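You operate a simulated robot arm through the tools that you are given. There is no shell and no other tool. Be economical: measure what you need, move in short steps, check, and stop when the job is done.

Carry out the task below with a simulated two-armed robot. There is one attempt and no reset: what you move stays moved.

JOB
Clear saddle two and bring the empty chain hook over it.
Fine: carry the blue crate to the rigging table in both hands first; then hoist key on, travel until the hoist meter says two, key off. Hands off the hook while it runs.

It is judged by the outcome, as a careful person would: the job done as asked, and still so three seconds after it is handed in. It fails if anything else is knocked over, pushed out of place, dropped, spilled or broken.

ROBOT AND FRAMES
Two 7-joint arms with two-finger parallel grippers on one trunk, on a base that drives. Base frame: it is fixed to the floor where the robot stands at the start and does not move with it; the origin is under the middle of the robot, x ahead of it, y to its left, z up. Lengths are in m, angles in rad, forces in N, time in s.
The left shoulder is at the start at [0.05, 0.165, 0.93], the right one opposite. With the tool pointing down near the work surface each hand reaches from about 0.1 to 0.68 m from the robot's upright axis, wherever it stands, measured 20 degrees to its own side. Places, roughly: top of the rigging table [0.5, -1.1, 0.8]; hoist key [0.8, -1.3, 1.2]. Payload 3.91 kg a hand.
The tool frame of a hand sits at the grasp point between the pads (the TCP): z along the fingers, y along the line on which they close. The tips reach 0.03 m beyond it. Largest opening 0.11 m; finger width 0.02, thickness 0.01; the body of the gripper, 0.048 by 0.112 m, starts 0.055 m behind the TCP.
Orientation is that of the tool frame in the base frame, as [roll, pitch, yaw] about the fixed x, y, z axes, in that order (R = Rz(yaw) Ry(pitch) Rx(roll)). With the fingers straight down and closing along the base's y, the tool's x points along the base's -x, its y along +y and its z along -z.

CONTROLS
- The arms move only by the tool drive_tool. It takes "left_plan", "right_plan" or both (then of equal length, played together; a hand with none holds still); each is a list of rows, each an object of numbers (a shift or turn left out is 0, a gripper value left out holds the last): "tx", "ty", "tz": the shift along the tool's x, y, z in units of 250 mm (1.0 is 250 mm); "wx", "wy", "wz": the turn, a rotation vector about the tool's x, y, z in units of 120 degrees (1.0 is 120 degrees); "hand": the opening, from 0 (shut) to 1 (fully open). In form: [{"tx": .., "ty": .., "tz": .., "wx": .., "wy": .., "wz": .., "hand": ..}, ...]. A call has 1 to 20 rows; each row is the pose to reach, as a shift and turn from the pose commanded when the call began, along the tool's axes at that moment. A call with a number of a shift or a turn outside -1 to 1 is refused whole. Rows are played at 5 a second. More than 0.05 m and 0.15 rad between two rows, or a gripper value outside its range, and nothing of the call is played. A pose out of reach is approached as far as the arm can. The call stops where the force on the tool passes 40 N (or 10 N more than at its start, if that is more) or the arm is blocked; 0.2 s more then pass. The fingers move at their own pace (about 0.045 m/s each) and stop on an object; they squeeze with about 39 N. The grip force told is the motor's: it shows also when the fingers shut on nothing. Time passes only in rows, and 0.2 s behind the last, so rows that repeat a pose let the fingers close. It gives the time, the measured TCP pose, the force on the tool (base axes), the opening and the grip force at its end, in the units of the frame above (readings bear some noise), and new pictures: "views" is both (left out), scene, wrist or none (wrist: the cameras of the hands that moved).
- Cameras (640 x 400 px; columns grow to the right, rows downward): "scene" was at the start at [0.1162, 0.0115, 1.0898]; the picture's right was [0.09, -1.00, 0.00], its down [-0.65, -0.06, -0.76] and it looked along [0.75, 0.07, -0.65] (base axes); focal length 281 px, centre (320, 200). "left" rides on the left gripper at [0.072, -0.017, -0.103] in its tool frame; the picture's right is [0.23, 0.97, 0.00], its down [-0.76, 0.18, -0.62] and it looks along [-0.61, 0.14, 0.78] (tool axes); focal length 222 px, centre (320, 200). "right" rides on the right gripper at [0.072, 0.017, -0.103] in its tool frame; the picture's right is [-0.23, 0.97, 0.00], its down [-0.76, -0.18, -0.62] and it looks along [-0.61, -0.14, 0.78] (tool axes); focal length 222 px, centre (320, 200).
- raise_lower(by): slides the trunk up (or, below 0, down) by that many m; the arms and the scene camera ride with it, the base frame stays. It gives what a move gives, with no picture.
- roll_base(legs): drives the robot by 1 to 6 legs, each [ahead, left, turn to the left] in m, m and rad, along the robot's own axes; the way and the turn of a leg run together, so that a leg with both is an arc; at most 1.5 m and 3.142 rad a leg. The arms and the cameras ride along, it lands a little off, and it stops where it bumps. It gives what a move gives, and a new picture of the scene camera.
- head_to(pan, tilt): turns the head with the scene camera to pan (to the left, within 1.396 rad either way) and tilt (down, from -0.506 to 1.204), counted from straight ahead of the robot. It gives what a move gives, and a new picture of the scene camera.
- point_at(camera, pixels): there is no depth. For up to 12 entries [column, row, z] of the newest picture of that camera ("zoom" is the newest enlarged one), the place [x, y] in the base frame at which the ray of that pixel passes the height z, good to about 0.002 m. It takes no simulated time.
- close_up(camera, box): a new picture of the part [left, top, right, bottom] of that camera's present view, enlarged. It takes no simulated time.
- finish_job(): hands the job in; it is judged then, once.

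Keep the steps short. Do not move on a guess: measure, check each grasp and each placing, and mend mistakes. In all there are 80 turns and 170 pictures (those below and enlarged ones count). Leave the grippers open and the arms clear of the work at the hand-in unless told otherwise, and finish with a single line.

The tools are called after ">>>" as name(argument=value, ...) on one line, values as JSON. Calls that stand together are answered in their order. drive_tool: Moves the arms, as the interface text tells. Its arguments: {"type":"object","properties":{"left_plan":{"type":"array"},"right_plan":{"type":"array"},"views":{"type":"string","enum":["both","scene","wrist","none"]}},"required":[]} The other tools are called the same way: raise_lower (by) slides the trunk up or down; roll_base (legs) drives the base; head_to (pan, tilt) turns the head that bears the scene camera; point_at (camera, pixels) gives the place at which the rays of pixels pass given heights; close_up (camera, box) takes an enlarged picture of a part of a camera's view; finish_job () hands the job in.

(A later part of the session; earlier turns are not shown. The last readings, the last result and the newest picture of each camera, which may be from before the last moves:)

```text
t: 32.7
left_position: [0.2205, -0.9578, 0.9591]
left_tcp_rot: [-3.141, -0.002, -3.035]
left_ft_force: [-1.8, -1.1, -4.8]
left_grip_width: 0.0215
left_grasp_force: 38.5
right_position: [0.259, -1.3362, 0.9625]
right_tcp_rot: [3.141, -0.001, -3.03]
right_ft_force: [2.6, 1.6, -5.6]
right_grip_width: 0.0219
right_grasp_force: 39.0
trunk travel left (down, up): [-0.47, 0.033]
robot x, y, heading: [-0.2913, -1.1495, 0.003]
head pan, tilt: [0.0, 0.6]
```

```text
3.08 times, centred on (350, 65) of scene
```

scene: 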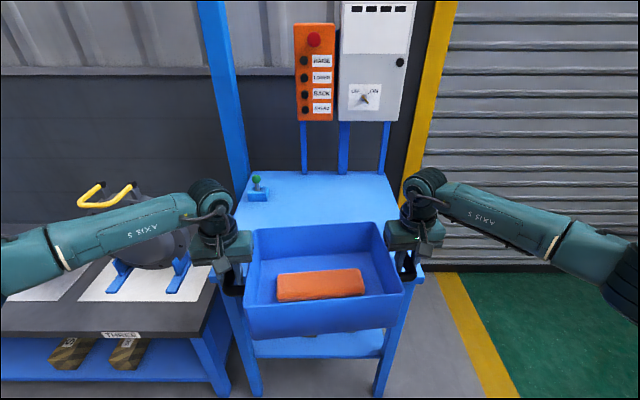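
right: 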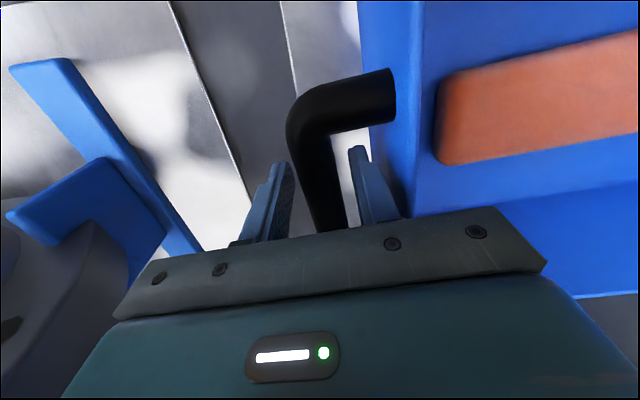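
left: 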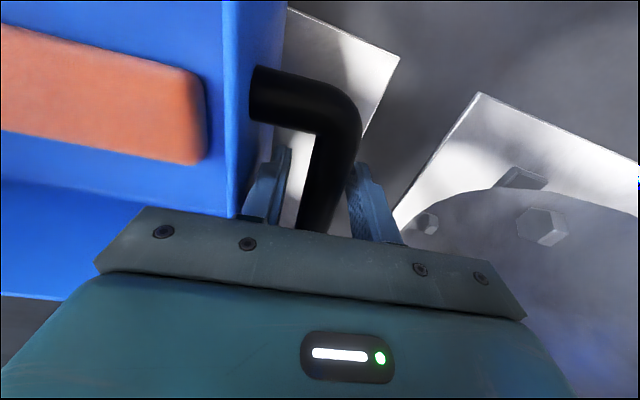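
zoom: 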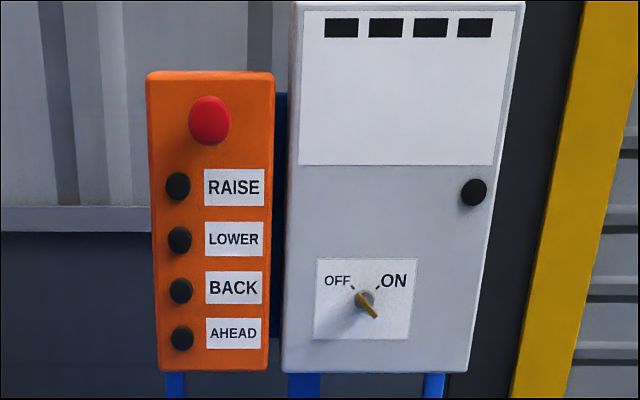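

The key sits at OFF (bow along upper-left–lower-right), and ON is to the upper right. I drive ahead 0.265 to bring the crate over the table, well clear of the lever.

>>> roll_base(legs=[[0.265, 0, 0]])

>>> raise_lower(by=-0.06)

>>> head_to(pan=0.0, tilt=0.85)

```text
t: 34.5
left_position: [0.4811, -0.9584, 0.9575]
left_tcp_rot: [-3.141, -0.003, -3.033]
left_ft_force: [-2.3, -1.6, -5.2]
left_grip_width: 0.022
left_grasp_force: 39.4
right_position: [0.5178, -1.3356, 0.962]
right_tcp_rot: [-3.141, -0.001, -3.035]
right_ft_force: [1.7, 1.1, -5.9]
right_grip_width: 0.022
right_grasp_force: 39.3
trunk travel left (down, up): [-0.47, 0.033]
robot x, y, heading: [-0.0324, -1.1475, 0.002]
head pan, tilt: [0.0, 0.6]
```

scene: 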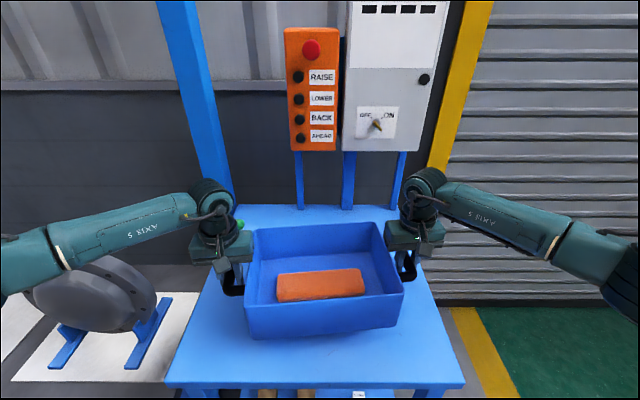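

```text
t: 35.5
left_position: [0.4801, -0.9588, 0.9035]
left_tcp_rot: [-3.14, 0.006, -3.035]
left_ft_force: [-0.5, 2.4, 16.8]
left_grip_width: 0.022
left_grasp_force: 39.1
right_position: [0.5177, -1.3364, 0.905]
right_tcp_rot: [3.14, 0.008, -3.037]
right_ft_force: [4.8, -1.3, 12.1]
right_grip_width: 0.0221
right_grasp_force: 39.2
trunk travel left (down, up): [-0.41, 0.093]
robot x, y, heading: [-0.0324, -1.1489, 0.005]
head pan, tilt: [0.0, 0.6]
```

```text
t: 36.3
left_position: [0.4799, -0.9594, 0.9021]
left_tcp_rot: [-3.14, 0.005, -3.033]
left_ft_force: [4.4, 4.3, 29.2]
left_grip_width: 0.0218
left_grasp_force: 38.9
right_position: [0.518, -1.3366, 0.9066]
right_tcp_rot: [-3.142, 0.01, -3.036]
right_ft_force: [14.8, -1.9, 21.6]
right_grip_width: 0.0218
right_grasp_force: 39.0
trunk travel left (down, up): [-0.41, 0.093]
robot x, y, heading: [-0.0334, -1.1462, 0.007]
head pan, tilt: [0.0, 0.85]
```

scene: 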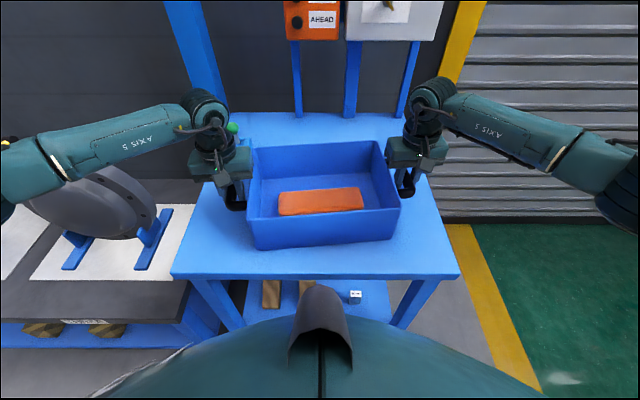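

It has already touched down and presses; I raise 4 mm to relieve, then check.

>>> raise_lower(by=0.004)

>>> close_up(camera="scene", box=[160, 100, 480, 300])

```text
t: 36.9
left_position: [0.4784, -0.9582, 0.9026]
left_tcp_rot: [3.141, 0.0, -3.035]
left_ft_force: [4.3, 2.6, 12.9]
left_grip_width: 0.0219
left_grasp_force: 39.1
right_position: [0.5169, -1.3375, 0.9058]
right_tcp_rot: [3.141, 0.0, -3.035]
right_ft_force: [6.7, -0.7, 8.7]
right_grip_width: 0.0218
right_grasp_force: 38.9
trunk travel left (down, up): [-0.414, 0.089]
robot x, y, heading: [-0.0354, -1.151, -0.002]
head pan, tilt: [0.0, 0.85]
```

```text
2.00 times, centred on (320, 200) of scene
```

zoom: 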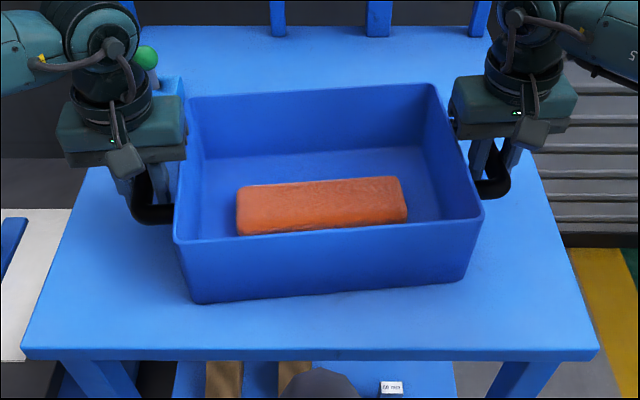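

Crate rests on the table, lightly loaded. I open both hands to the 38 mm gap, then go straight up.

>>> drive_tool(left_plan=[{"hand": 0.345}, {"hand": 0.345}, {"hand": 0.345}, {"hand": 0.345}], right_plan=[{"hand": 0.345}, {"hand": 0.345}, {"hand": 0.345}, {"hand": 0.345}], views="wrist")

```text
t: 37.9
left_position: [0.4803, -0.9587, 0.9023]
left_tcp_rot: [-3.141, -0.003, -3.036]
left_ft_force: [-0.7, 0.2, 0.0]
left_grip_width: 0.0379
left_grasp_force: 0.0
right_position: [0.5172, -1.3381, 0.9057]
right_tcp_rot: [3.141, 0.0, -3.036]
right_ft_force: [0.3, -0.2, -0.1]
right_grip_width: 0.0383
right_grasp_force: 0.1
trunk travel left (down, up): [-0.414, 0.089]
robot x, y, heading: [-0.0388, -1.1491, 0.007]
head pan, tilt: [0.0, 0.85]
```

right: 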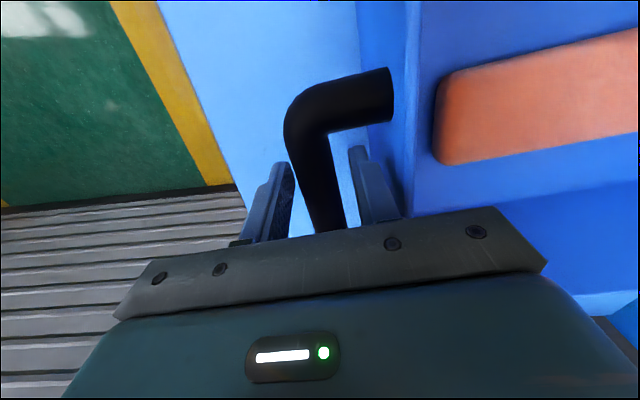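
left: 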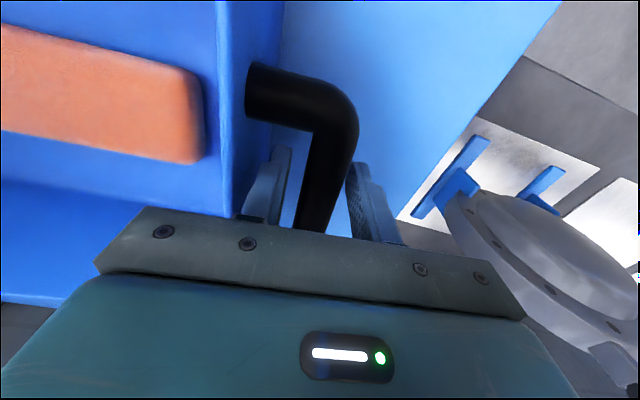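

Free of load. Lifting both hands straight up 0.15 m.

>>> drive_tool(left_plan=[{"tz": -0.15}, {"tz": -0.3}, {"tz": -0.45}, {"tz": -0.6}], right_plan=[{"tz": -0.15}, {"tz": -0.3}, {"tz": -0.45}, {"tz": -0.6}], views="none")

>>> roll_base(legs=[[-0.3, 0, 0]])

>>> head_to(pan=0.0, tilt=0.35)

```text
t: 38.9
left_position: [0.4818, -0.9597, 1.0558]
left_tcp_rot: [-3.14, -0.002, -3.035]
left_ft_force: [0.3, 0.5, -0.5]
left_grip_width: 0.038
left_grasp_force: 0.0
right_position: [0.5189, -1.3374, 1.0574]
right_tcp_rot: [-3.14, 0.001, -3.035]
right_ft_force: [-0.9, 1.1, -0.4]
right_grip_width: 0.0381
right_grasp_force: 0.0
trunk travel left (down, up): [-0.414, 0.089]
robot x, y, heading: [-0.0311, -1.144, 0.002]
head pan, tilt: [0.0, 0.85]
```

```text
t: 40.9
left_position: [0.1873, -0.9617, 1.0564]
left_tcp_rot: [-3.141, -0.002, -3.038]
left_ft_force: [-0.3, 0.8, 0.5]
left_grip_width: 0.0378
left_grasp_force: 0.1
right_position: [0.2227, -1.341, 1.0557]
right_tcp_rot: [3.141, 0.0, -3.036]
right_ft_force: [0.1, 1.7, -0.2]
right_grip_width: 0.0379
right_grasp_force: 0.1
trunk travel left (down, up): [-0.414, 0.089]
robot x, y, heading: [-0.3309, -1.1485, -0.002]
head pan, tilt: [0.0, 0.85]
```

scene: 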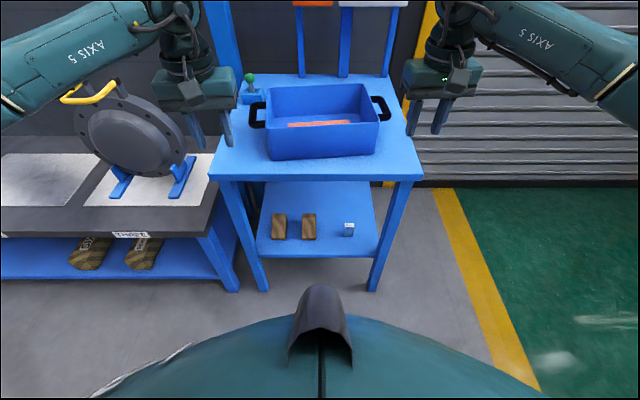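

```text
t: 41.8
left_position: [0.1874, -0.9618, 1.0567]
left_tcp_rot: [3.14, -0.001, -3.037]
left_ft_force: [0.4, 0.8, 1.0]
left_grip_width: 0.0381
left_grasp_force: 0.2
right_position: [0.2245, -1.3398, 1.055]
right_tcp_rot: [-3.141, 0.0, -3.037]
right_ft_force: [-0.2, 0.3, 0.0]
right_grip_width: 0.0377
right_grasp_force: 0.1
trunk travel left (down, up): [-0.414, 0.089]
robot x, y, heading: [-0.3319, -1.1475, -0.004]
head pan, tilt: [0.0, 0.351]
```

scene: 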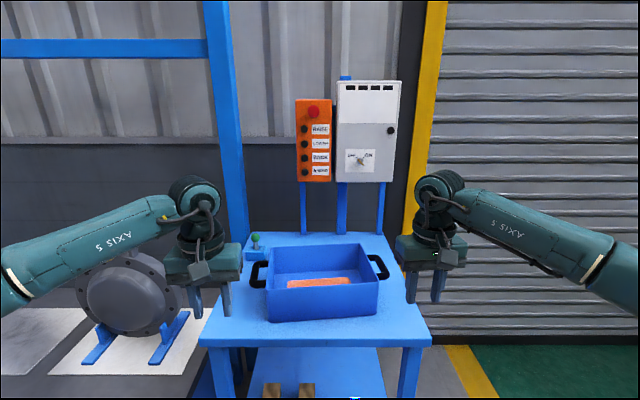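

Crate stands on the table. I zoom in on the panel and lever.

>>> close_up(camera="scene", box=[285, 70, 413, 190])

>>> close_up(camera="scene", box=[335, 140, 385, 180])

>>> close_up(camera="scene", box=[230, 220, 294, 270])

>>> point_at(camera="scene", pixels=[[360, 160, 1.2], [360, 160, 1.15], [360, 160, 1.25], [304, 172, 1.2], [304, 158, 1.2], [337, 180, 1.15], [398, 180, 1.15], [255, 240, 0.88], [255, 257, 0.8]])

```text
3.33 times, centred on (349, 130) of scene
```

zoom: 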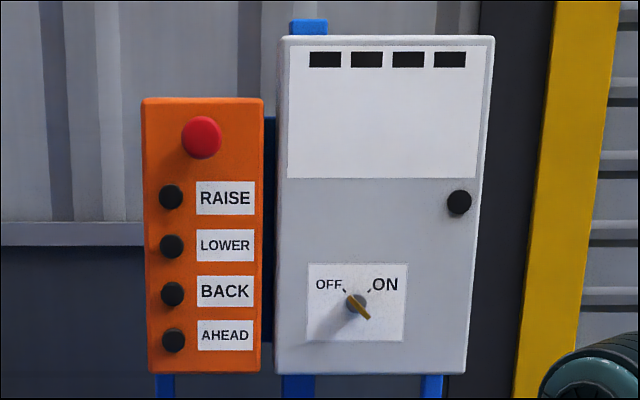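

```text
10.00 times, centred on (360, 160) of scene
```

zoom: 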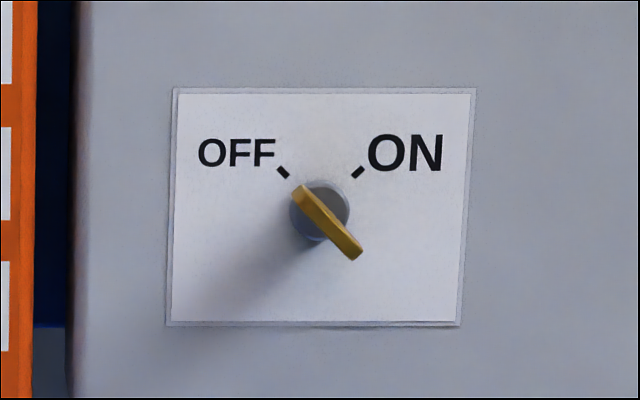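

```text
8.00 times, centred on (262, 245) of scene
```

zoom: 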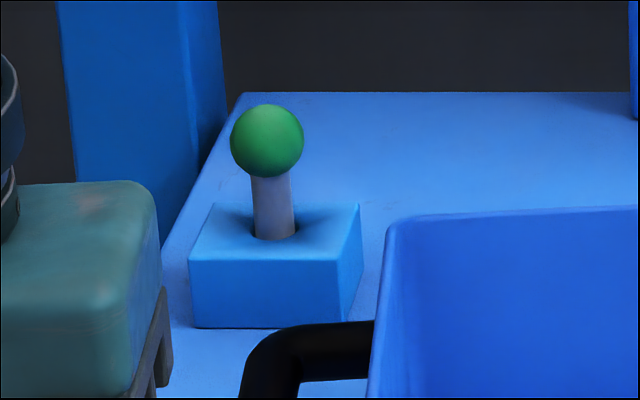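

```text
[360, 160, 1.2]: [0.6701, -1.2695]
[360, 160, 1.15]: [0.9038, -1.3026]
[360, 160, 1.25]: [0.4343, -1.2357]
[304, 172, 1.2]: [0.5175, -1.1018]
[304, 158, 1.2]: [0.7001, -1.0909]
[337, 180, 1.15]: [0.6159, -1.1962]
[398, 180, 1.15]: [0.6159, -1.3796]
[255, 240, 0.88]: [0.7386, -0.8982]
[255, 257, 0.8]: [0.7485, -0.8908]
```

The key bow runs from upper-left to lower-right; ON is ~85° clockwise. I turn the right hand to point forward: first raise and square it, then pitch it up.

>>> drive_tool(right_plan=[{"tz": -0.15, "wz": 0.05}, {"tz": -0.3, "wz": 0.05}, {"tz": -0.44, "wz": 0.05}, {"tz": -0.44, "wz": 0.05}], views="none")

>>> drive_tool(right_plan=[{"wy": -0.065}, {"wy": -0.13}, {"wy": -0.195}, {"wy": -0.26}, {"wy": -0.325}, {"wy": -0.39}, {"wy": -0.455}, {"wy": -0.52}, {"wy": -0.585}, {"wy": -0.65}, {"wy": -0.7}, {"wy": -0.75}, {"wy": -0.75}], views="both")

```text
t: 42.8
left_position: [0.188, -0.9626, 1.0555]
left_tcp_rot: [-3.14, -0.002, -3.038]
left_ft_force: [-0.1, 0.2, 0.1]
left_grip_width: 0.0385
left_grasp_force: 0.1
right_position: [0.2235, -1.3388, 1.1671]
right_tcp_rot: [-3.142, 0.0, 3.141]
right_ft_force: [-0.2, 0.1, 0.3]
right_grip_width: 0.0378
right_grasp_force: 0.1
trunk travel left (down, up): [-0.414, 0.089]
robot x, y, heading: [-0.3277, -1.1472, 0.003]
head pan, tilt: [0.0, 0.351]
```

```text
t: 45.6
left_position: [0.1877, -0.962, 1.0546]
left_tcp_rot: [-3.14, 0.0, -3.039]
left_ft_force: [-0.2, -0.7, 0.5]
left_grip_width: 0.0382
left_grasp_force: 0.1
right_position: [0.223, -1.325, 1.17]
right_tcp_rot: [-3.133, 1.357, -3.096]
right_ft_force: [0.5, 0.4, -0.3]
right_grip_width: 0.0381
right_grasp_force: 0.1
right hand out of reach, approached as far as the arm can: row 10, 11, 12, 13
trunk travel left (down, up): [-0.414, 0.089]
robot x, y, heading: [-0.3293, -1.1509, 0.003]
head pan, tilt: [0.0, 0.351]
```

scene: 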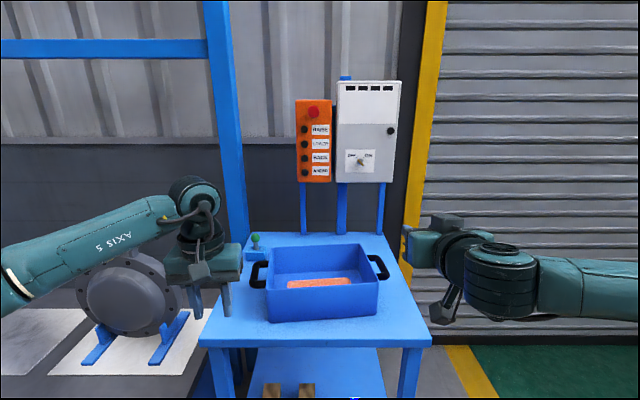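
right: 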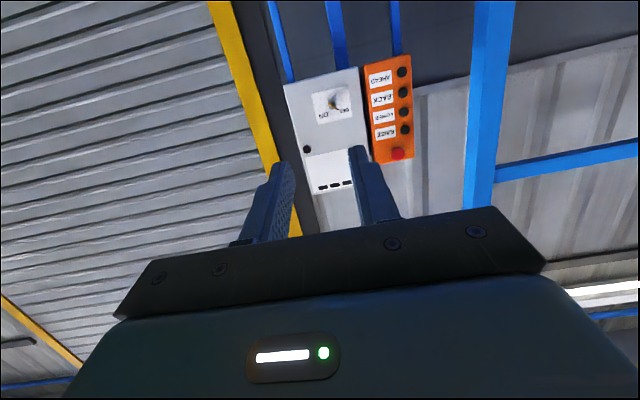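

Nearly there; the arm is folded too close. I extend 0.2 m forward so it can finish the turn.

>>> drive_tool(right_plan=[{"tz": 0.15}, {"tz": 0.3}, {"tz": 0.45}, {"tz": 0.6}, {"tz": 0.75}, {"tz": 0.75}], views="both")

>>> close_up(camera="right", box=[260, 20, 460, 180])

```text
t: 47.0
left_position: [0.1884, -0.9615, 1.0545]
left_tcp_rot: [-3.14, -0.003, -3.035]
left_ft_force: [0.5, 0.1, -0.2]
left_grip_width: 0.038
left_grasp_force: 0.0
right_position: [0.4064, -1.3196, 1.1337]
right_tcp_rot: [-3.129, 1.356, -3.095]
right_ft_force: [-0.8, -0.2, -0.4]
right_grip_width: 0.038
right_grasp_force: 0.1
trunk travel left (down, up): [-0.414, 0.089]
robot x, y, heading: [-0.3296, -1.1495, 0.0]
head pan, tilt: [0.0, 0.351]
```

scene: 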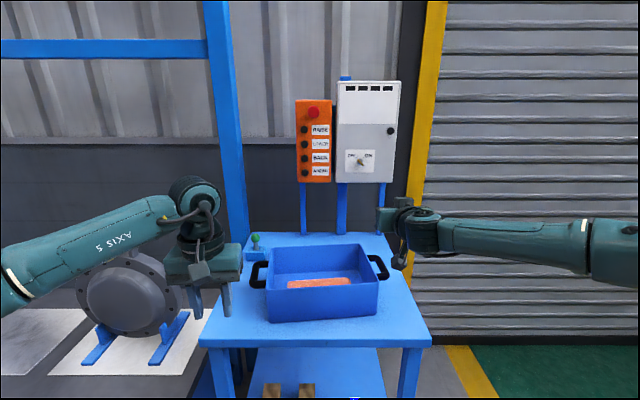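
right: 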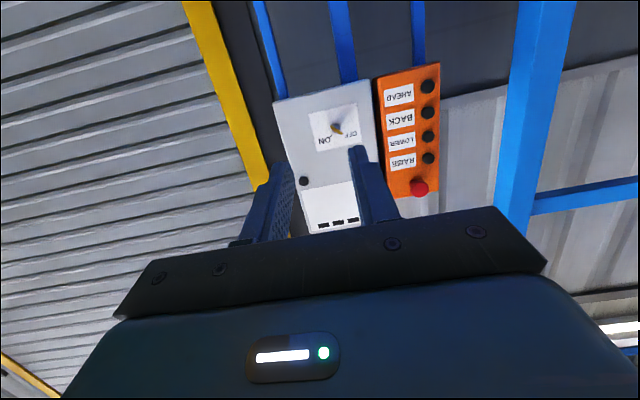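

```text
2.50 times, centred on (360, 100) of right
```

zoom: 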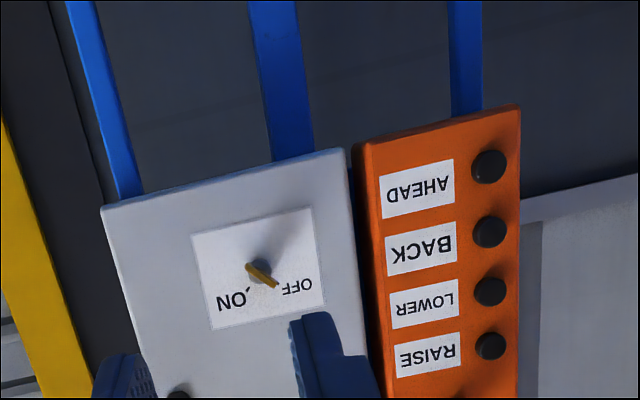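

I finish the pitch and triangulate the key from both cameras.

>>> point_at(camera="right", pixels=[[336, 128, 1.15], [336, 128, 1.17], [336, 128, 1.19], [427, 86, 1.12], [427, 86, 1.14], [427, 86, 1.16]])

>>> point_at(camera="scene", pixels=[[360.3, 161, 1.15], [360.3, 161, 1.17], [360.3, 161, 1.19], [304.5, 172.5, 1.12], [304.5, 172.5, 1.14], [304.5, 172.5, 1.16], [304.5, 158.5, 1.15], [304.5, 158.5, 1.17], [304.5, 158.5, 1.19]])

>>> drive_tool(right_plan=[{"wy": -0.05, "wx": 0.008}, {"wy": -0.103, "wx": 0.017}, {"wy": -0.103, "wx": 0.017}], views="wrist")

```text
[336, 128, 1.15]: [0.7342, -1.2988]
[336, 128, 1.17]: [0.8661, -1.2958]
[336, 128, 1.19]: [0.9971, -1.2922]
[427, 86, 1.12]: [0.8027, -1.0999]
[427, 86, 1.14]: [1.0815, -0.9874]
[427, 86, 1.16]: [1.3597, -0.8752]
```

```text
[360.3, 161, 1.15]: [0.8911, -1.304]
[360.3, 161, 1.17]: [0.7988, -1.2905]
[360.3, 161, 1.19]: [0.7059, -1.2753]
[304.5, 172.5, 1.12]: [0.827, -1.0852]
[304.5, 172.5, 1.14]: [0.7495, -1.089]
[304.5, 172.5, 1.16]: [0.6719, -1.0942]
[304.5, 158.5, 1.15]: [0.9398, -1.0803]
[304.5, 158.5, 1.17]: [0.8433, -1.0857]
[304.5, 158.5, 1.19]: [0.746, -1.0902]
```

```text
t: 47.8
left_position: [0.1879, -0.9618, 1.0554]
left_tcp_rot: [-3.141, -0.002, -3.037]
left_ft_force: [-0.3, -0.5, 0.0]
left_grip_width: 0.0381
left_grasp_force: 0.1
right_position: [0.4063, -1.3189, 1.1322]
right_tcp_rot: [-3.127, 1.357, -3.095]
right_ft_force: [-0.3, -0.3, 0.7]
right_grip_width: 0.0378
right_grasp_force: 0.0
right hand out of reach, approached as far as the arm can: row 1, 2, 3
trunk travel left (down, up): [-0.414, 0.089]
robot x, y, heading: [-0.3348, -1.1469, -0.001]
head pan, tilt: [0.0, 0.351]
```

right: 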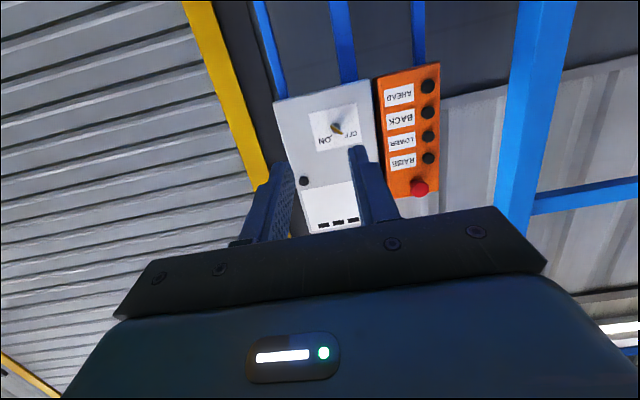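

Key is at about (0.826, −1.296, 1.164); AHEAD button (0.82, −1.09, 1.12), BACK (0.82, −1.09, 1.17). The hand points 12° down at a joint limit. I roll it −40° to match the key and see if the limit relaxes.

>>> drive_tool(right_plan=[{"wz": -0.06}, {"wz": -0.12}, {"wz": -0.18}, {"wz": -0.24}, {"wz": -0.3}, {"wz": -0.34}, {"wz": -0.34}], views="none")

>>> drive_tool(right_plan=[{"wy": -0.04, "wx": -0.033}, {"wy": -0.08, "wx": -0.067}, {"wy": -0.08, "wx": -0.067}], views="both")

```text
t: 49.4
left_position: [0.1864, -0.9611, 1.0561]
left_tcp_rot: [3.141, -0.002, -3.038]
left_ft_force: [0.2, -0.2, -0.1]
left_grip_width: 0.0381
left_grasp_force: 0.0
right_position: [0.4066, -1.3206, 1.1312]
right_tcp_rot: [-1.891, 0.828, -1.777]
right_ft_force: [-0.4, 0.4, 0.1]
right_grip_width: 0.0381
right_grasp_force: 0.0
trunk travel left (down, up): [-0.414, 0.089]
robot x, y, heading: [-0.3266, -1.1485, 0.001]
head pan, tilt: [0.0, 0.351]
```

```text
t: 50.2
left_position: [0.188, -0.9616, 1.0552]
left_tcp_rot: [-3.141, -0.003, -3.038]
left_ft_force: [-0.6, 0.1, -0.8]
left_grip_width: 0.0379
left_grasp_force: 0.0
right_position: [0.406, -1.3199, 1.1314]
right_tcp_rot: [-1.849, 0.88, -1.534]
right_ft_force: [0.2, 1.0, 0.0]
right_grip_width: 0.0381
right_grasp_force: 0.0
right hand out of reach, approached as far as the arm can: row 1
trunk travel left (down, up): [-0.414, 0.089]
robot x, y, heading: [-0.3285, -1.1504, -0.003]
head pan, tilt: [0.0, 0.351]
```

scene: 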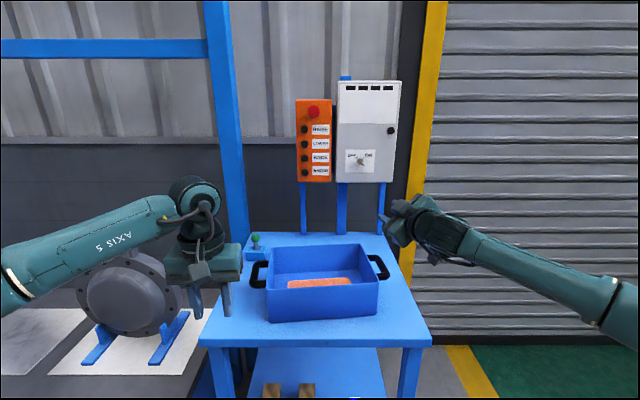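
right: 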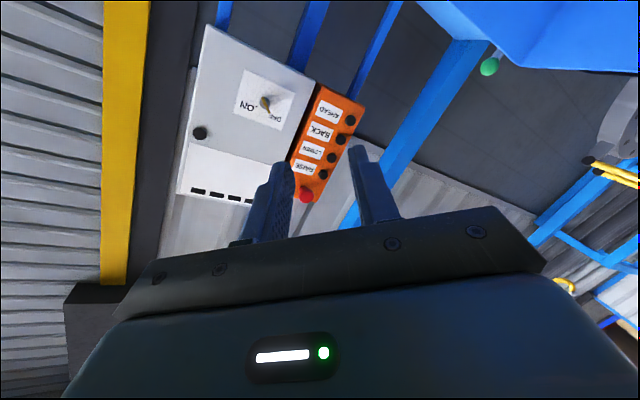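

I had one sign wrong; the tool now points (0.95, 0.25, −0.18). Correction: wx +0.306 rad, wy +0.024 rad.

>>> drive_tool(right_plan=[{"wx": 0.05, "wy": 0.004}, {"wx": 0.1, "wy": 0.008}, {"wx": 0.146, "wy": 0.011}, {"wx": 0.146, "wy": 0.011}], views="none")

```text
t: 51.2
left_position: [0.1874, -0.9623, 1.0557]
left_tcp_rot: [3.141, -0.001, -3.036]
left_ft_force: [-0.1, -0.6, -0.3]
left_grip_width: 0.0379
left_grasp_force: 0.1
right_position: [0.4067, -1.3188, 1.1315]
right_tcp_rot: [-1.805, 0.878, -1.54]
right_ft_force: [-0.5, -0.3, -0.3]
right_grip_width: 0.0379
right_grasp_force: 0.0
right hand out of reach, approached as far as the arm can: row 1, 2, 3, 4
trunk travel left (down, up): [-0.414, 0.089]
robot x, y, heading: [-0.3331, -1.1509, -0.001]
head pan, tilt: [0.0, 0.351]
```

Still limited while folded. I extend the arm to where it will need to be relative to the robot (x≈0.53, z≈1.165) and turn there.

>>> drive_tool(right_plan=[{"tx": -0.03, "ty": -0.075, "tz": 0.145}, {"tx": -0.06, "ty": -0.15, "tz": 0.29}, {"tx": -0.09, "ty": -0.226, "tz": 0.434}, {"tx": -0.09, "ty": -0.226, "tz": 0.434, "wx": 0.05}, {"tx": -0.09, "ty": -0.226, "tz": 0.434, "wx": 0.1}, {"tx": -0.09, "ty": -0.226, "tz": 0.434, "wx": 0.146}, {"tx": -0.09, "ty": -0.226, "tz": 0.434, "wx": 0.146}], views="scene")

```text
t: 52.8
left_position: [0.1878, -0.9614, 1.0551]
left_tcp_rot: [-3.14, -0.002, -3.037]
left_ft_force: [0.5, 0.5, 0.9]
left_grip_width: 0.0381
left_grasp_force: 0.0
right_position: [0.5184, -1.3181, 1.152]
right_tcp_rot: [-1.589, 0.871, -1.605]
right_ft_force: [-0.1, 0.0, 0.7]
right_grip_width: 0.0379
right_grasp_force: 0.0
right hand out of reach, approached as far as the arm can: row 3, 4, 5, 6, 7
trunk travel left (down, up): [-0.414, 0.089]
robot x, y, heading: [-0.3307, -1.1483, 0.002]
head pan, tilt: [0.0, 0.351]
```

scene: 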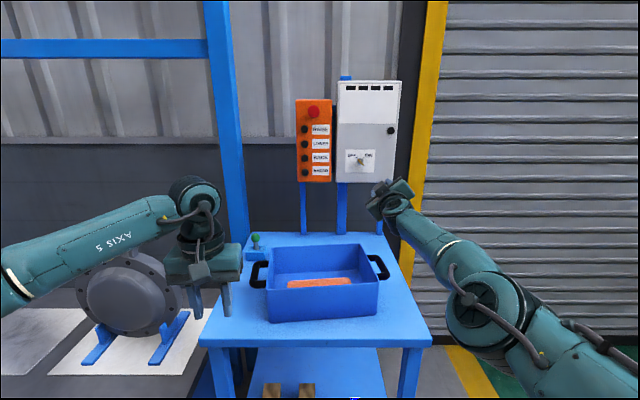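

Now the hand points straight at the panel with the right roll. I test in free air whether it can turn 85° clockwise, slightly retracted.

>>> drive_tool(right_plan=[{"tz": -0.1}, {"tz": -0.1, "wz": 0.07}, {"tz": -0.1, "wz": 0.14}, {"tz": -0.1, "wz": 0.21}, {"tz": -0.1, "wz": 0.28}, {"tz": -0.1, "wz": 0.35}, {"tz": -0.1, "wz": 0.42}, {"tz": -0.1, "wz": 0.49}, {"tz": -0.1, "wz": 0.56}, {"tz": -0.1, "wz": 0.63}, {"tz": -0.1, "wz": 0.7}, {"tz": -0.1, "wz": 0.75}, {"tz": -0.1, "wz": 0.75}], views="none")

```text
t: 55.6
left_position: [0.1894, -0.9626, 1.0555]
left_tcp_rot: [3.141, -0.002, -3.037]
left_ft_force: [-0.3, 0.6, 0.4]
left_grip_width: 0.0378
left_grasp_force: 0.0
right_position: [0.5167, -1.3127, 1.1501]
right_tcp_rot: [1.587, 0.693, 1.563]
right_ft_force: [0.0, -0.4, -0.8]
right_grip_width: 0.038
right_grasp_force: 0.1
right hand out of reach, approached as far as the arm can: row 1, 2, 3, 4, 5, 6, 7, 8, 9, 10, 11, 12, 13
trunk travel left (down, up): [-0.414, 0.089]
robot x, y, heading: [-0.3282, -1.1465, -0.003]
head pan, tilt: [0.0, 0.351]
```

The turn is possible at this stretch. I turn back to the key's angle, raise the trunk 14 mm and approach with the base, keeping this arm shape.

>>> drive_tool(right_plan=[{"wz": -0.07}, {"wz": -0.14}, {"wz": -0.21}, {"wz": -0.28}, {"wz": -0.35}, {"wz": -0.42}, {"wz": -0.49}, {"wz": -0.56}, {"wz": -0.63}, {"wz": -0.7}, {"wz": -0.75}, {"wz": -0.75}], views="none")

>>> raise_lower(by=0.014)

>>> roll_base(legs=[[0.19, 0.017, 0]])

>>> close_up(camera="right", box=[160, 0, 480, 240])

>>> close_up(camera="scene", box=[280, 60, 480, 240])

```text
t: 58.2
left_position: [0.1875, -0.9614, 1.0546]
left_tcp_rot: [-3.141, -0.002, -3.036]
left_ft_force: [1.0, 0.6, -0.3]
left_grip_width: 0.0378
left_grasp_force: 0.1
right_position: [0.5169, -1.3133, 1.1522]
right_tcp_rot: [-1.59, 0.874, -1.604]
right_ft_force: [-0.4, 0.0, -0.5]
right_grip_width: 0.0383
right_grasp_force: 0.1
trunk travel left (down, up): [-0.414, 0.089]
robot x, y, heading: [-0.3287, -1.1471, -0.001]
head pan, tilt: [0.0, 0.351]
```

```text
t: 58.8
left_position: [0.1878, -0.9609, 1.0698]
left_tcp_rot: [3.141, -0.001, -3.039]
left_ft_force: [0.4, 0.5, 0.3]
left_grip_width: 0.0378
left_grasp_force: 0.0
right_position: [0.5164, -1.3133, 1.1665]
right_tcp_rot: [-1.59, 0.875, -1.607]
right_ft_force: [0.4, -0.6, -0.3]
right_grip_width: 0.0381
right_grasp_force: 0.0
trunk travel left (down, up): [-0.428, 0.075]
robot x, y, heading: [-0.3301, -1.149, -0.001]
head pan, tilt: [0.0, 0.351]
```

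```text
t: 60.4
left_position: [0.3764, -0.9461, 1.0695]
left_tcp_rot: [-3.141, -0.002, -3.038]
left_ft_force: [-0.3, 0.6, 0.0]
left_grip_width: 0.0381
left_grasp_force: 0.1
right_position: [0.7057, -1.2984, 1.1654]
right_tcp_rot: [-1.591, 0.876, -1.609]
right_ft_force: [1.6, 0.3, -0.1]
right_grip_width: 0.038
right_grasp_force: 0.2
trunk travel left (down, up): [-0.428, 0.075]
robot x, y, heading: [-0.1434, -1.1301, -0.002]
head pan, tilt: [0.0, 0.351]
```

scene: 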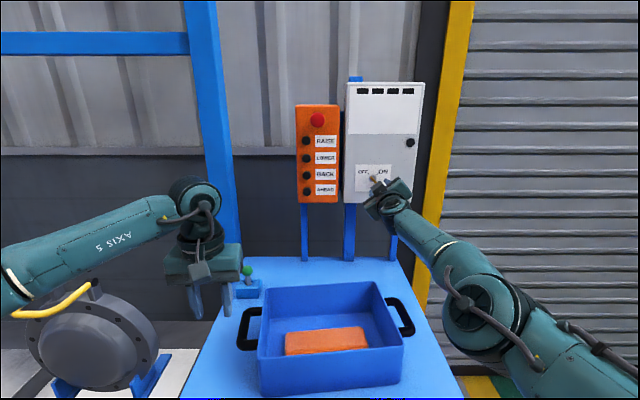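

```text
1.67 times, centred on (320, 120) of right
```

zoom: 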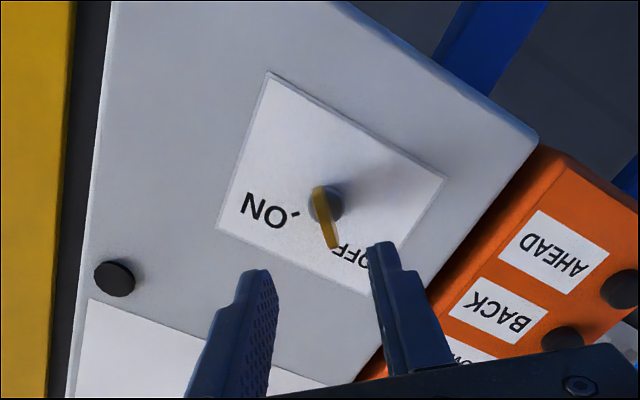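

```text
2.22 times, centred on (380, 150) of scene
```

zoom: 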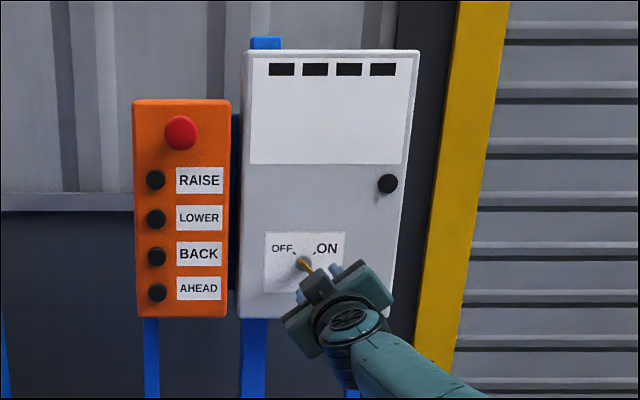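

I triangulate the key again from both views.

>>> point_at(camera="right", pixels=[[323.6, 131, 1.15], [323.6, 131, 1.165], [323.6, 131, 1.18], [321, 114, 1.165], [327, 146, 1.165]])

>>> point_at(camera="scene", pixels=[[372.8, 178, 1.15], [372.8, 178, 1.165], [372.8, 178, 1.18]])

>>> close_up(camera="scene", box=[345, 155, 405, 200])

```text
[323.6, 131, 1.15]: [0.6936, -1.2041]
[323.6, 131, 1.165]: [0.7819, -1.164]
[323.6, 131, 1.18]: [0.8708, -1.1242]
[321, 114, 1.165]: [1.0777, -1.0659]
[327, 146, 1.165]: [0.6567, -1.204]
```

```text
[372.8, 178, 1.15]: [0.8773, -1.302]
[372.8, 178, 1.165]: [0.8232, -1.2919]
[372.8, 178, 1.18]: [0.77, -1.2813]
```

```text
8.89 times, centred on (375, 178) of scene
```

zoom: 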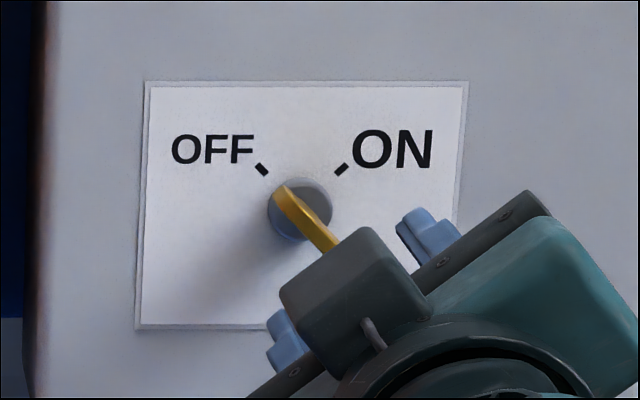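

The "right" picture for point_at was stale. I move 5 cm closer and take fresh wrist views.

>>> roll_base(legs=[[0.05, 0, 0]])

>>> drive_tool(right_plan=[{"hand": 0.345}], views="wrist")

>>> close_up(camera="right", box=[220, 60, 420, 220])

```text
t: 61.3
left_position: [0.4278, -0.9461, 1.0692]
left_tcp_rot: [3.141, -0.002, -3.04]
left_ft_force: [0.0, -0.4, 0.3]
left_grip_width: 0.0379
left_grasp_force: 0.1
right_position: [0.7551, -1.2986, 1.1648]
right_tcp_rot: [-1.591, 0.876, -1.61]
right_ft_force: [0.2, 0.3, -0.6]
right_grip_width: 0.0381
right_grasp_force: 0.0
trunk travel left (down, up): [-0.428, 0.075]
robot x, y, heading: [-0.0925, -1.1312, -0.004]
head pan, tilt: [0.0, 0.351]
```

scene: 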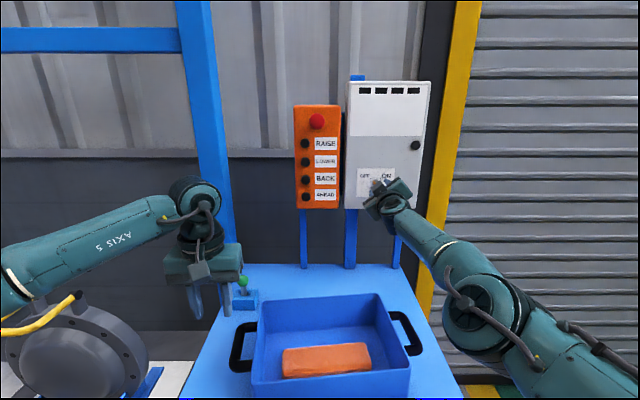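

```text
t: 61.7
left_position: [0.4267, -0.9466, 1.0697]
left_tcp_rot: [3.141, -0.001, -3.042]
left_ft_force: [-0.6, -0.2, 0.0]
left_grip_width: 0.038
left_grasp_force: 0.1
right_position: [0.7554, -1.2994, 1.1641]
right_tcp_rot: [-1.59, 0.875, -1.607]
right_ft_force: [0.0, 0.6, -0.6]
right_grip_width: 0.0382
right_grasp_force: 0.1
trunk travel left (down, up): [-0.428, 0.075]
robot x, y, heading: [-0.0898, -1.1315, -0.004]
head pan, tilt: [0.0, 0.351]
```

right: 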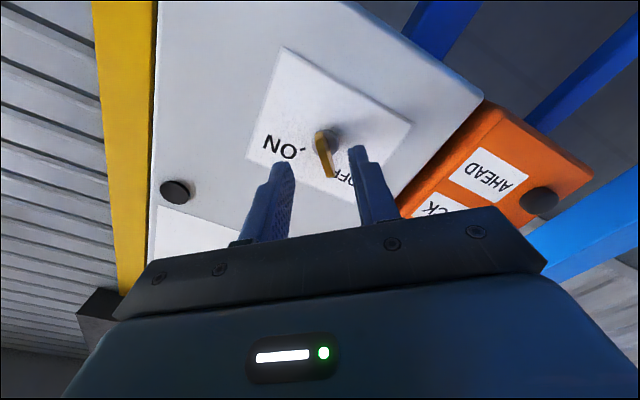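

```text
2.50 times, centred on (320, 140) of right
```

zoom: 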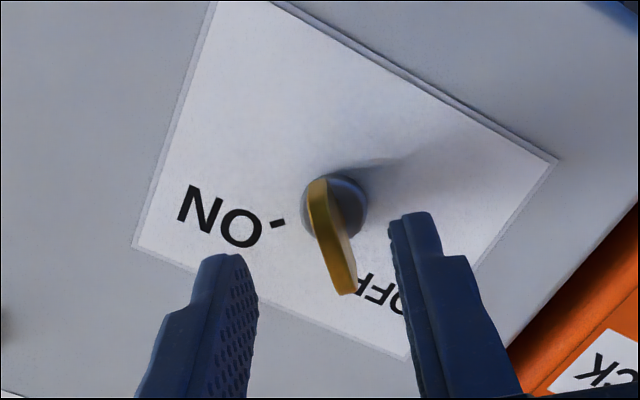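

The blade is parallel to the pads and nearly centred. I triangulate the label plate to get the panel face depth.

>>> point_at(camera="zoom", pixels=[[135, 245, 1.19], [135, 245, 1.21], [135, 245, 1.23], [410, 355, 1.19], [410, 355, 1.21], [410, 355, 1.23], [330, 238, 1.16], [330, 238, 1.175], [345, 290, 1.17], [318, 185, 1.17]])

>>> close_up(camera="scene", box=[345, 155, 405, 200])

```text
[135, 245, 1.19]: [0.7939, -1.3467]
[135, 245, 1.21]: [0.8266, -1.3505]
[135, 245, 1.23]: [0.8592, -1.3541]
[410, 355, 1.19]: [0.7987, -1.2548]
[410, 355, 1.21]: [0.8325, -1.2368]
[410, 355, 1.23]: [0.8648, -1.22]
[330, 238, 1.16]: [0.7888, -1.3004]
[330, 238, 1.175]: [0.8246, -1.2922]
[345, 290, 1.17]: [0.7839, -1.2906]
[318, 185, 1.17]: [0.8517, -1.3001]
```

```text
8.89 times, centred on (375, 178) of scene
```

zoom: 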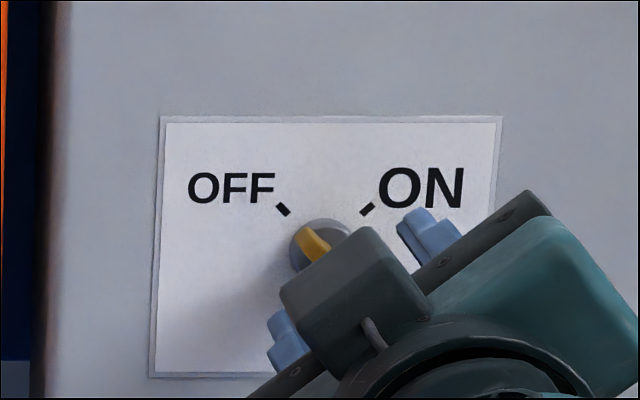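

>>> point_at(camera="zoom", pixels=[[502, 117, 1.19], [502, 117, 1.21], [502, 117, 1.23], [160, 116, 1.19], [160, 116, 1.21], [160, 116, 1.23], [320, 243, 1.16], [320, 243, 1.175]])

```text
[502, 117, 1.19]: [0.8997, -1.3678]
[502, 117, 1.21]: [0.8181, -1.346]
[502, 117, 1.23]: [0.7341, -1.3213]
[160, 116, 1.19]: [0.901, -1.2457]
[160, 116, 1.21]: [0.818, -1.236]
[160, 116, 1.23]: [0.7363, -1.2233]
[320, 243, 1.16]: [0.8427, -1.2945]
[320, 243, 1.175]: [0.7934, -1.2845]
```

Panel face x≈0.824, key centre ≈(0.805, −1.292, 1.170). I shift the hand 10 mm along −x of the tool, 2 mm along y, and forward via the base 24 mm, so the tips pass the bow but stop ~15 mm short of the panel.

>>> drive_tool(right_plan=[{"tx": -0.038, "ty": 0.007}, {"tx": -0.038, "ty": 0.007}], views="none")

>>> roll_base(legs=[[0.022, 0, 0]])

>>> close_up(camera="right", box=[240, 80, 400, 200])

>>> close_up(camera="scene", box=[345, 155, 405, 200])

```text
t: 62.3
left_position: [0.4263, -0.9468, 1.0693]
left_tcp_rot: [-3.14, -0.002, -3.038]
left_ft_force: [-0.7, -0.2, 0.8]
left_grip_width: 0.0378
left_grasp_force: 0.1
right_position: [0.7546, -1.2932, 1.1726]
right_tcp_rot: [-1.591, 0.875, -1.607]
right_ft_force: [0.8, 0.0, 0.0]
right_grip_width: 0.0382
right_grasp_force: 0.1
trunk travel left (down, up): [-0.428, 0.075]
robot x, y, heading: [-0.0916, -1.1291, -0.003]
head pan, tilt: [0.0, 0.351]
```

```text
t: 63.1
left_position: [0.4484, -0.9466, 1.0698]
left_tcp_rot: [-3.141, -0.002, -3.039]
left_ft_force: [0.3, 0.1, 0.1]
left_grip_width: 0.0378
left_grasp_force: 0.0
right_position: [0.7764, -1.2928, 1.172]
right_tcp_rot: [-1.589, 0.876, -1.608]
right_ft_force: [-0.4, 0.4, -0.8]
right_grip_width: 0.0379
right_grasp_force: 0.2
trunk travel left (down, up): [-0.428, 0.075]
robot x, y, heading: [-0.0685, -1.1309, -0.0]
head pan, tilt: [0.0, 0.351]
```

scene: 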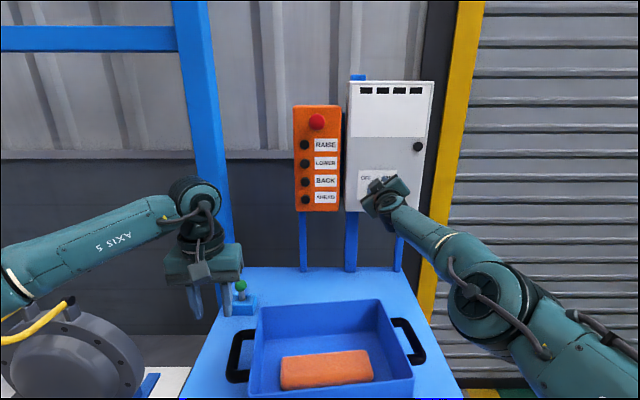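

```text
3.33 times, centred on (320, 140) of right
```

zoom: 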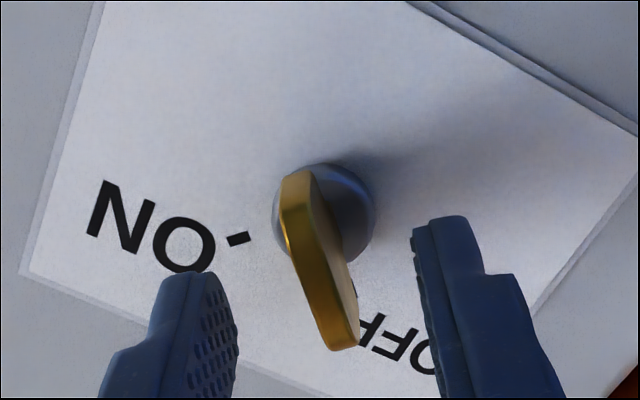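

```text
8.89 times, centred on (375, 178) of scene
```

zoom: 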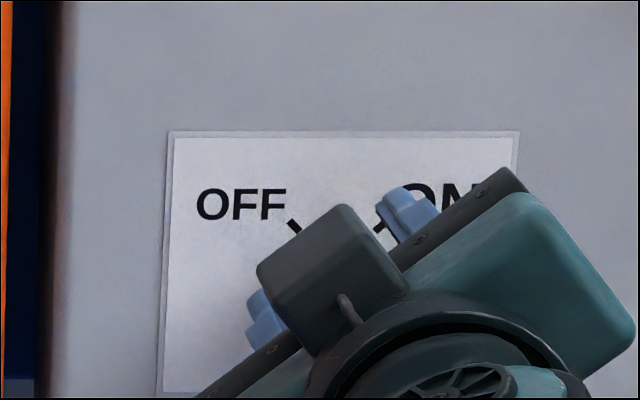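

Alignment is good. I advance 6 mm more and close on the key.

>>> drive_tool(right_plan=[{"tz": 0.012}, {"tz": 0.024}, {"tz": 0.024}, {"tz": 0.024, "hand": 0.0}, {"tz": 0.024, "hand": 0.0}, {"tz": 0.024, "hand": 0.0}, {"tz": 0.024, "hand": 0.0}], views="wrist")

>>> close_up(camera="right", box=[240, 80, 400, 200])

```text
t: 64.7
left_position: [0.4476, -0.946, 1.0684]
left_tcp_rot: [-3.141, -0.003, -3.038]
left_ft_force: [0.7, 0.7, 0.2]
left_grip_width: 0.0382
left_grasp_force: 0.1
right_position: [0.7751, -1.2906, 1.1716]
right_tcp_rot: [-1.594, 0.873, -1.607]
right_ft_force: [-0.8, 5.2, -2.8]
right_grip_width: 0.0058
right_grasp_force: 45.6
right hand out of reach, approached as far as the arm can: row 1, 2, 3, 4, 5, 6, 7
trunk travel left (down, up): [-0.428, 0.075]
robot x, y, heading: [-0.0689, -1.1323, -0.001]
head pan, tilt: [0.0, 0.351]
```

right: 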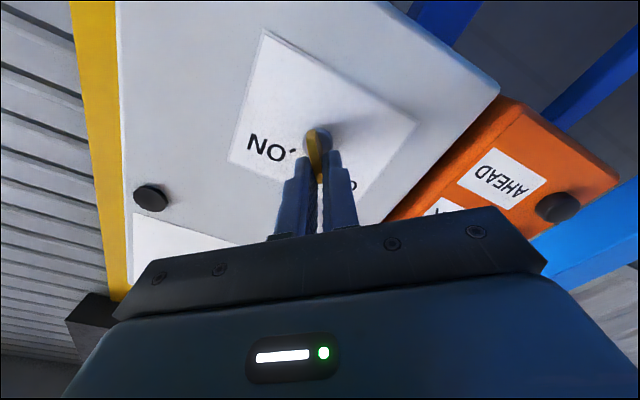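

```text
3.33 times, centred on (320, 140) of right
```

zoom: 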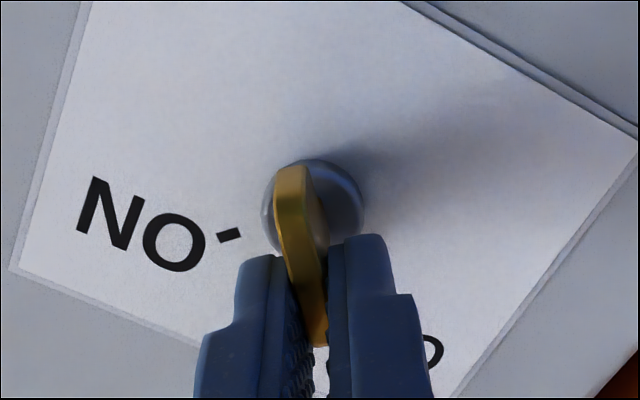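

Firm grip on the key bow (5.8 mm, 45 N). Turning clockwise to ON in steps.

>>> drive_tool(right_plan=[{"wz": 0.06, "hand": 0}, {"wz": 0.12}, {"wz": 0.18}, {"wz": 0.24}, {"wz": 0.3}, {"wz": 0.36}, {"wz": 0.36}], views="wrist")

```text
t: 66.3
left_position: [0.4478, -0.9479, 1.0707]
left_tcp_rot: [3.141, -0.002, -3.042]
left_ft_force: [0.2, -0.2, -0.1]
left_grip_width: 0.038
left_grasp_force: 0.1
right_position: [0.7768, -1.297, 1.1731]
right_tcp_rot: [1.728, 1.508, 1.702]
right_ft_force: [2.0, -7.0, 0.7]
right_grip_width: 0.0061
right_grasp_force: 44.6
trunk travel left (down, up): [-0.428, 0.075]
robot x, y, heading: [-0.0631, -1.1358, -0.004]
head pan, tilt: [0.0, 0.351]
```

right: 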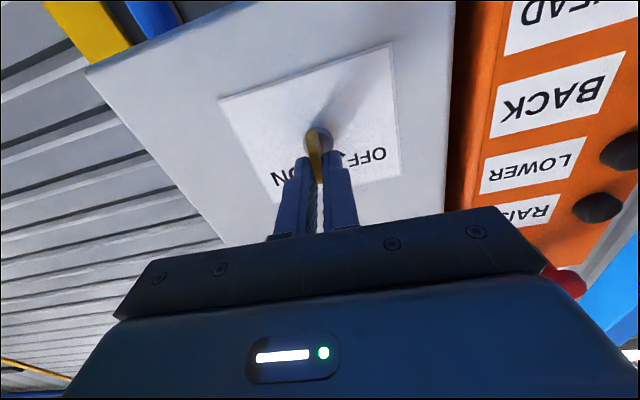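

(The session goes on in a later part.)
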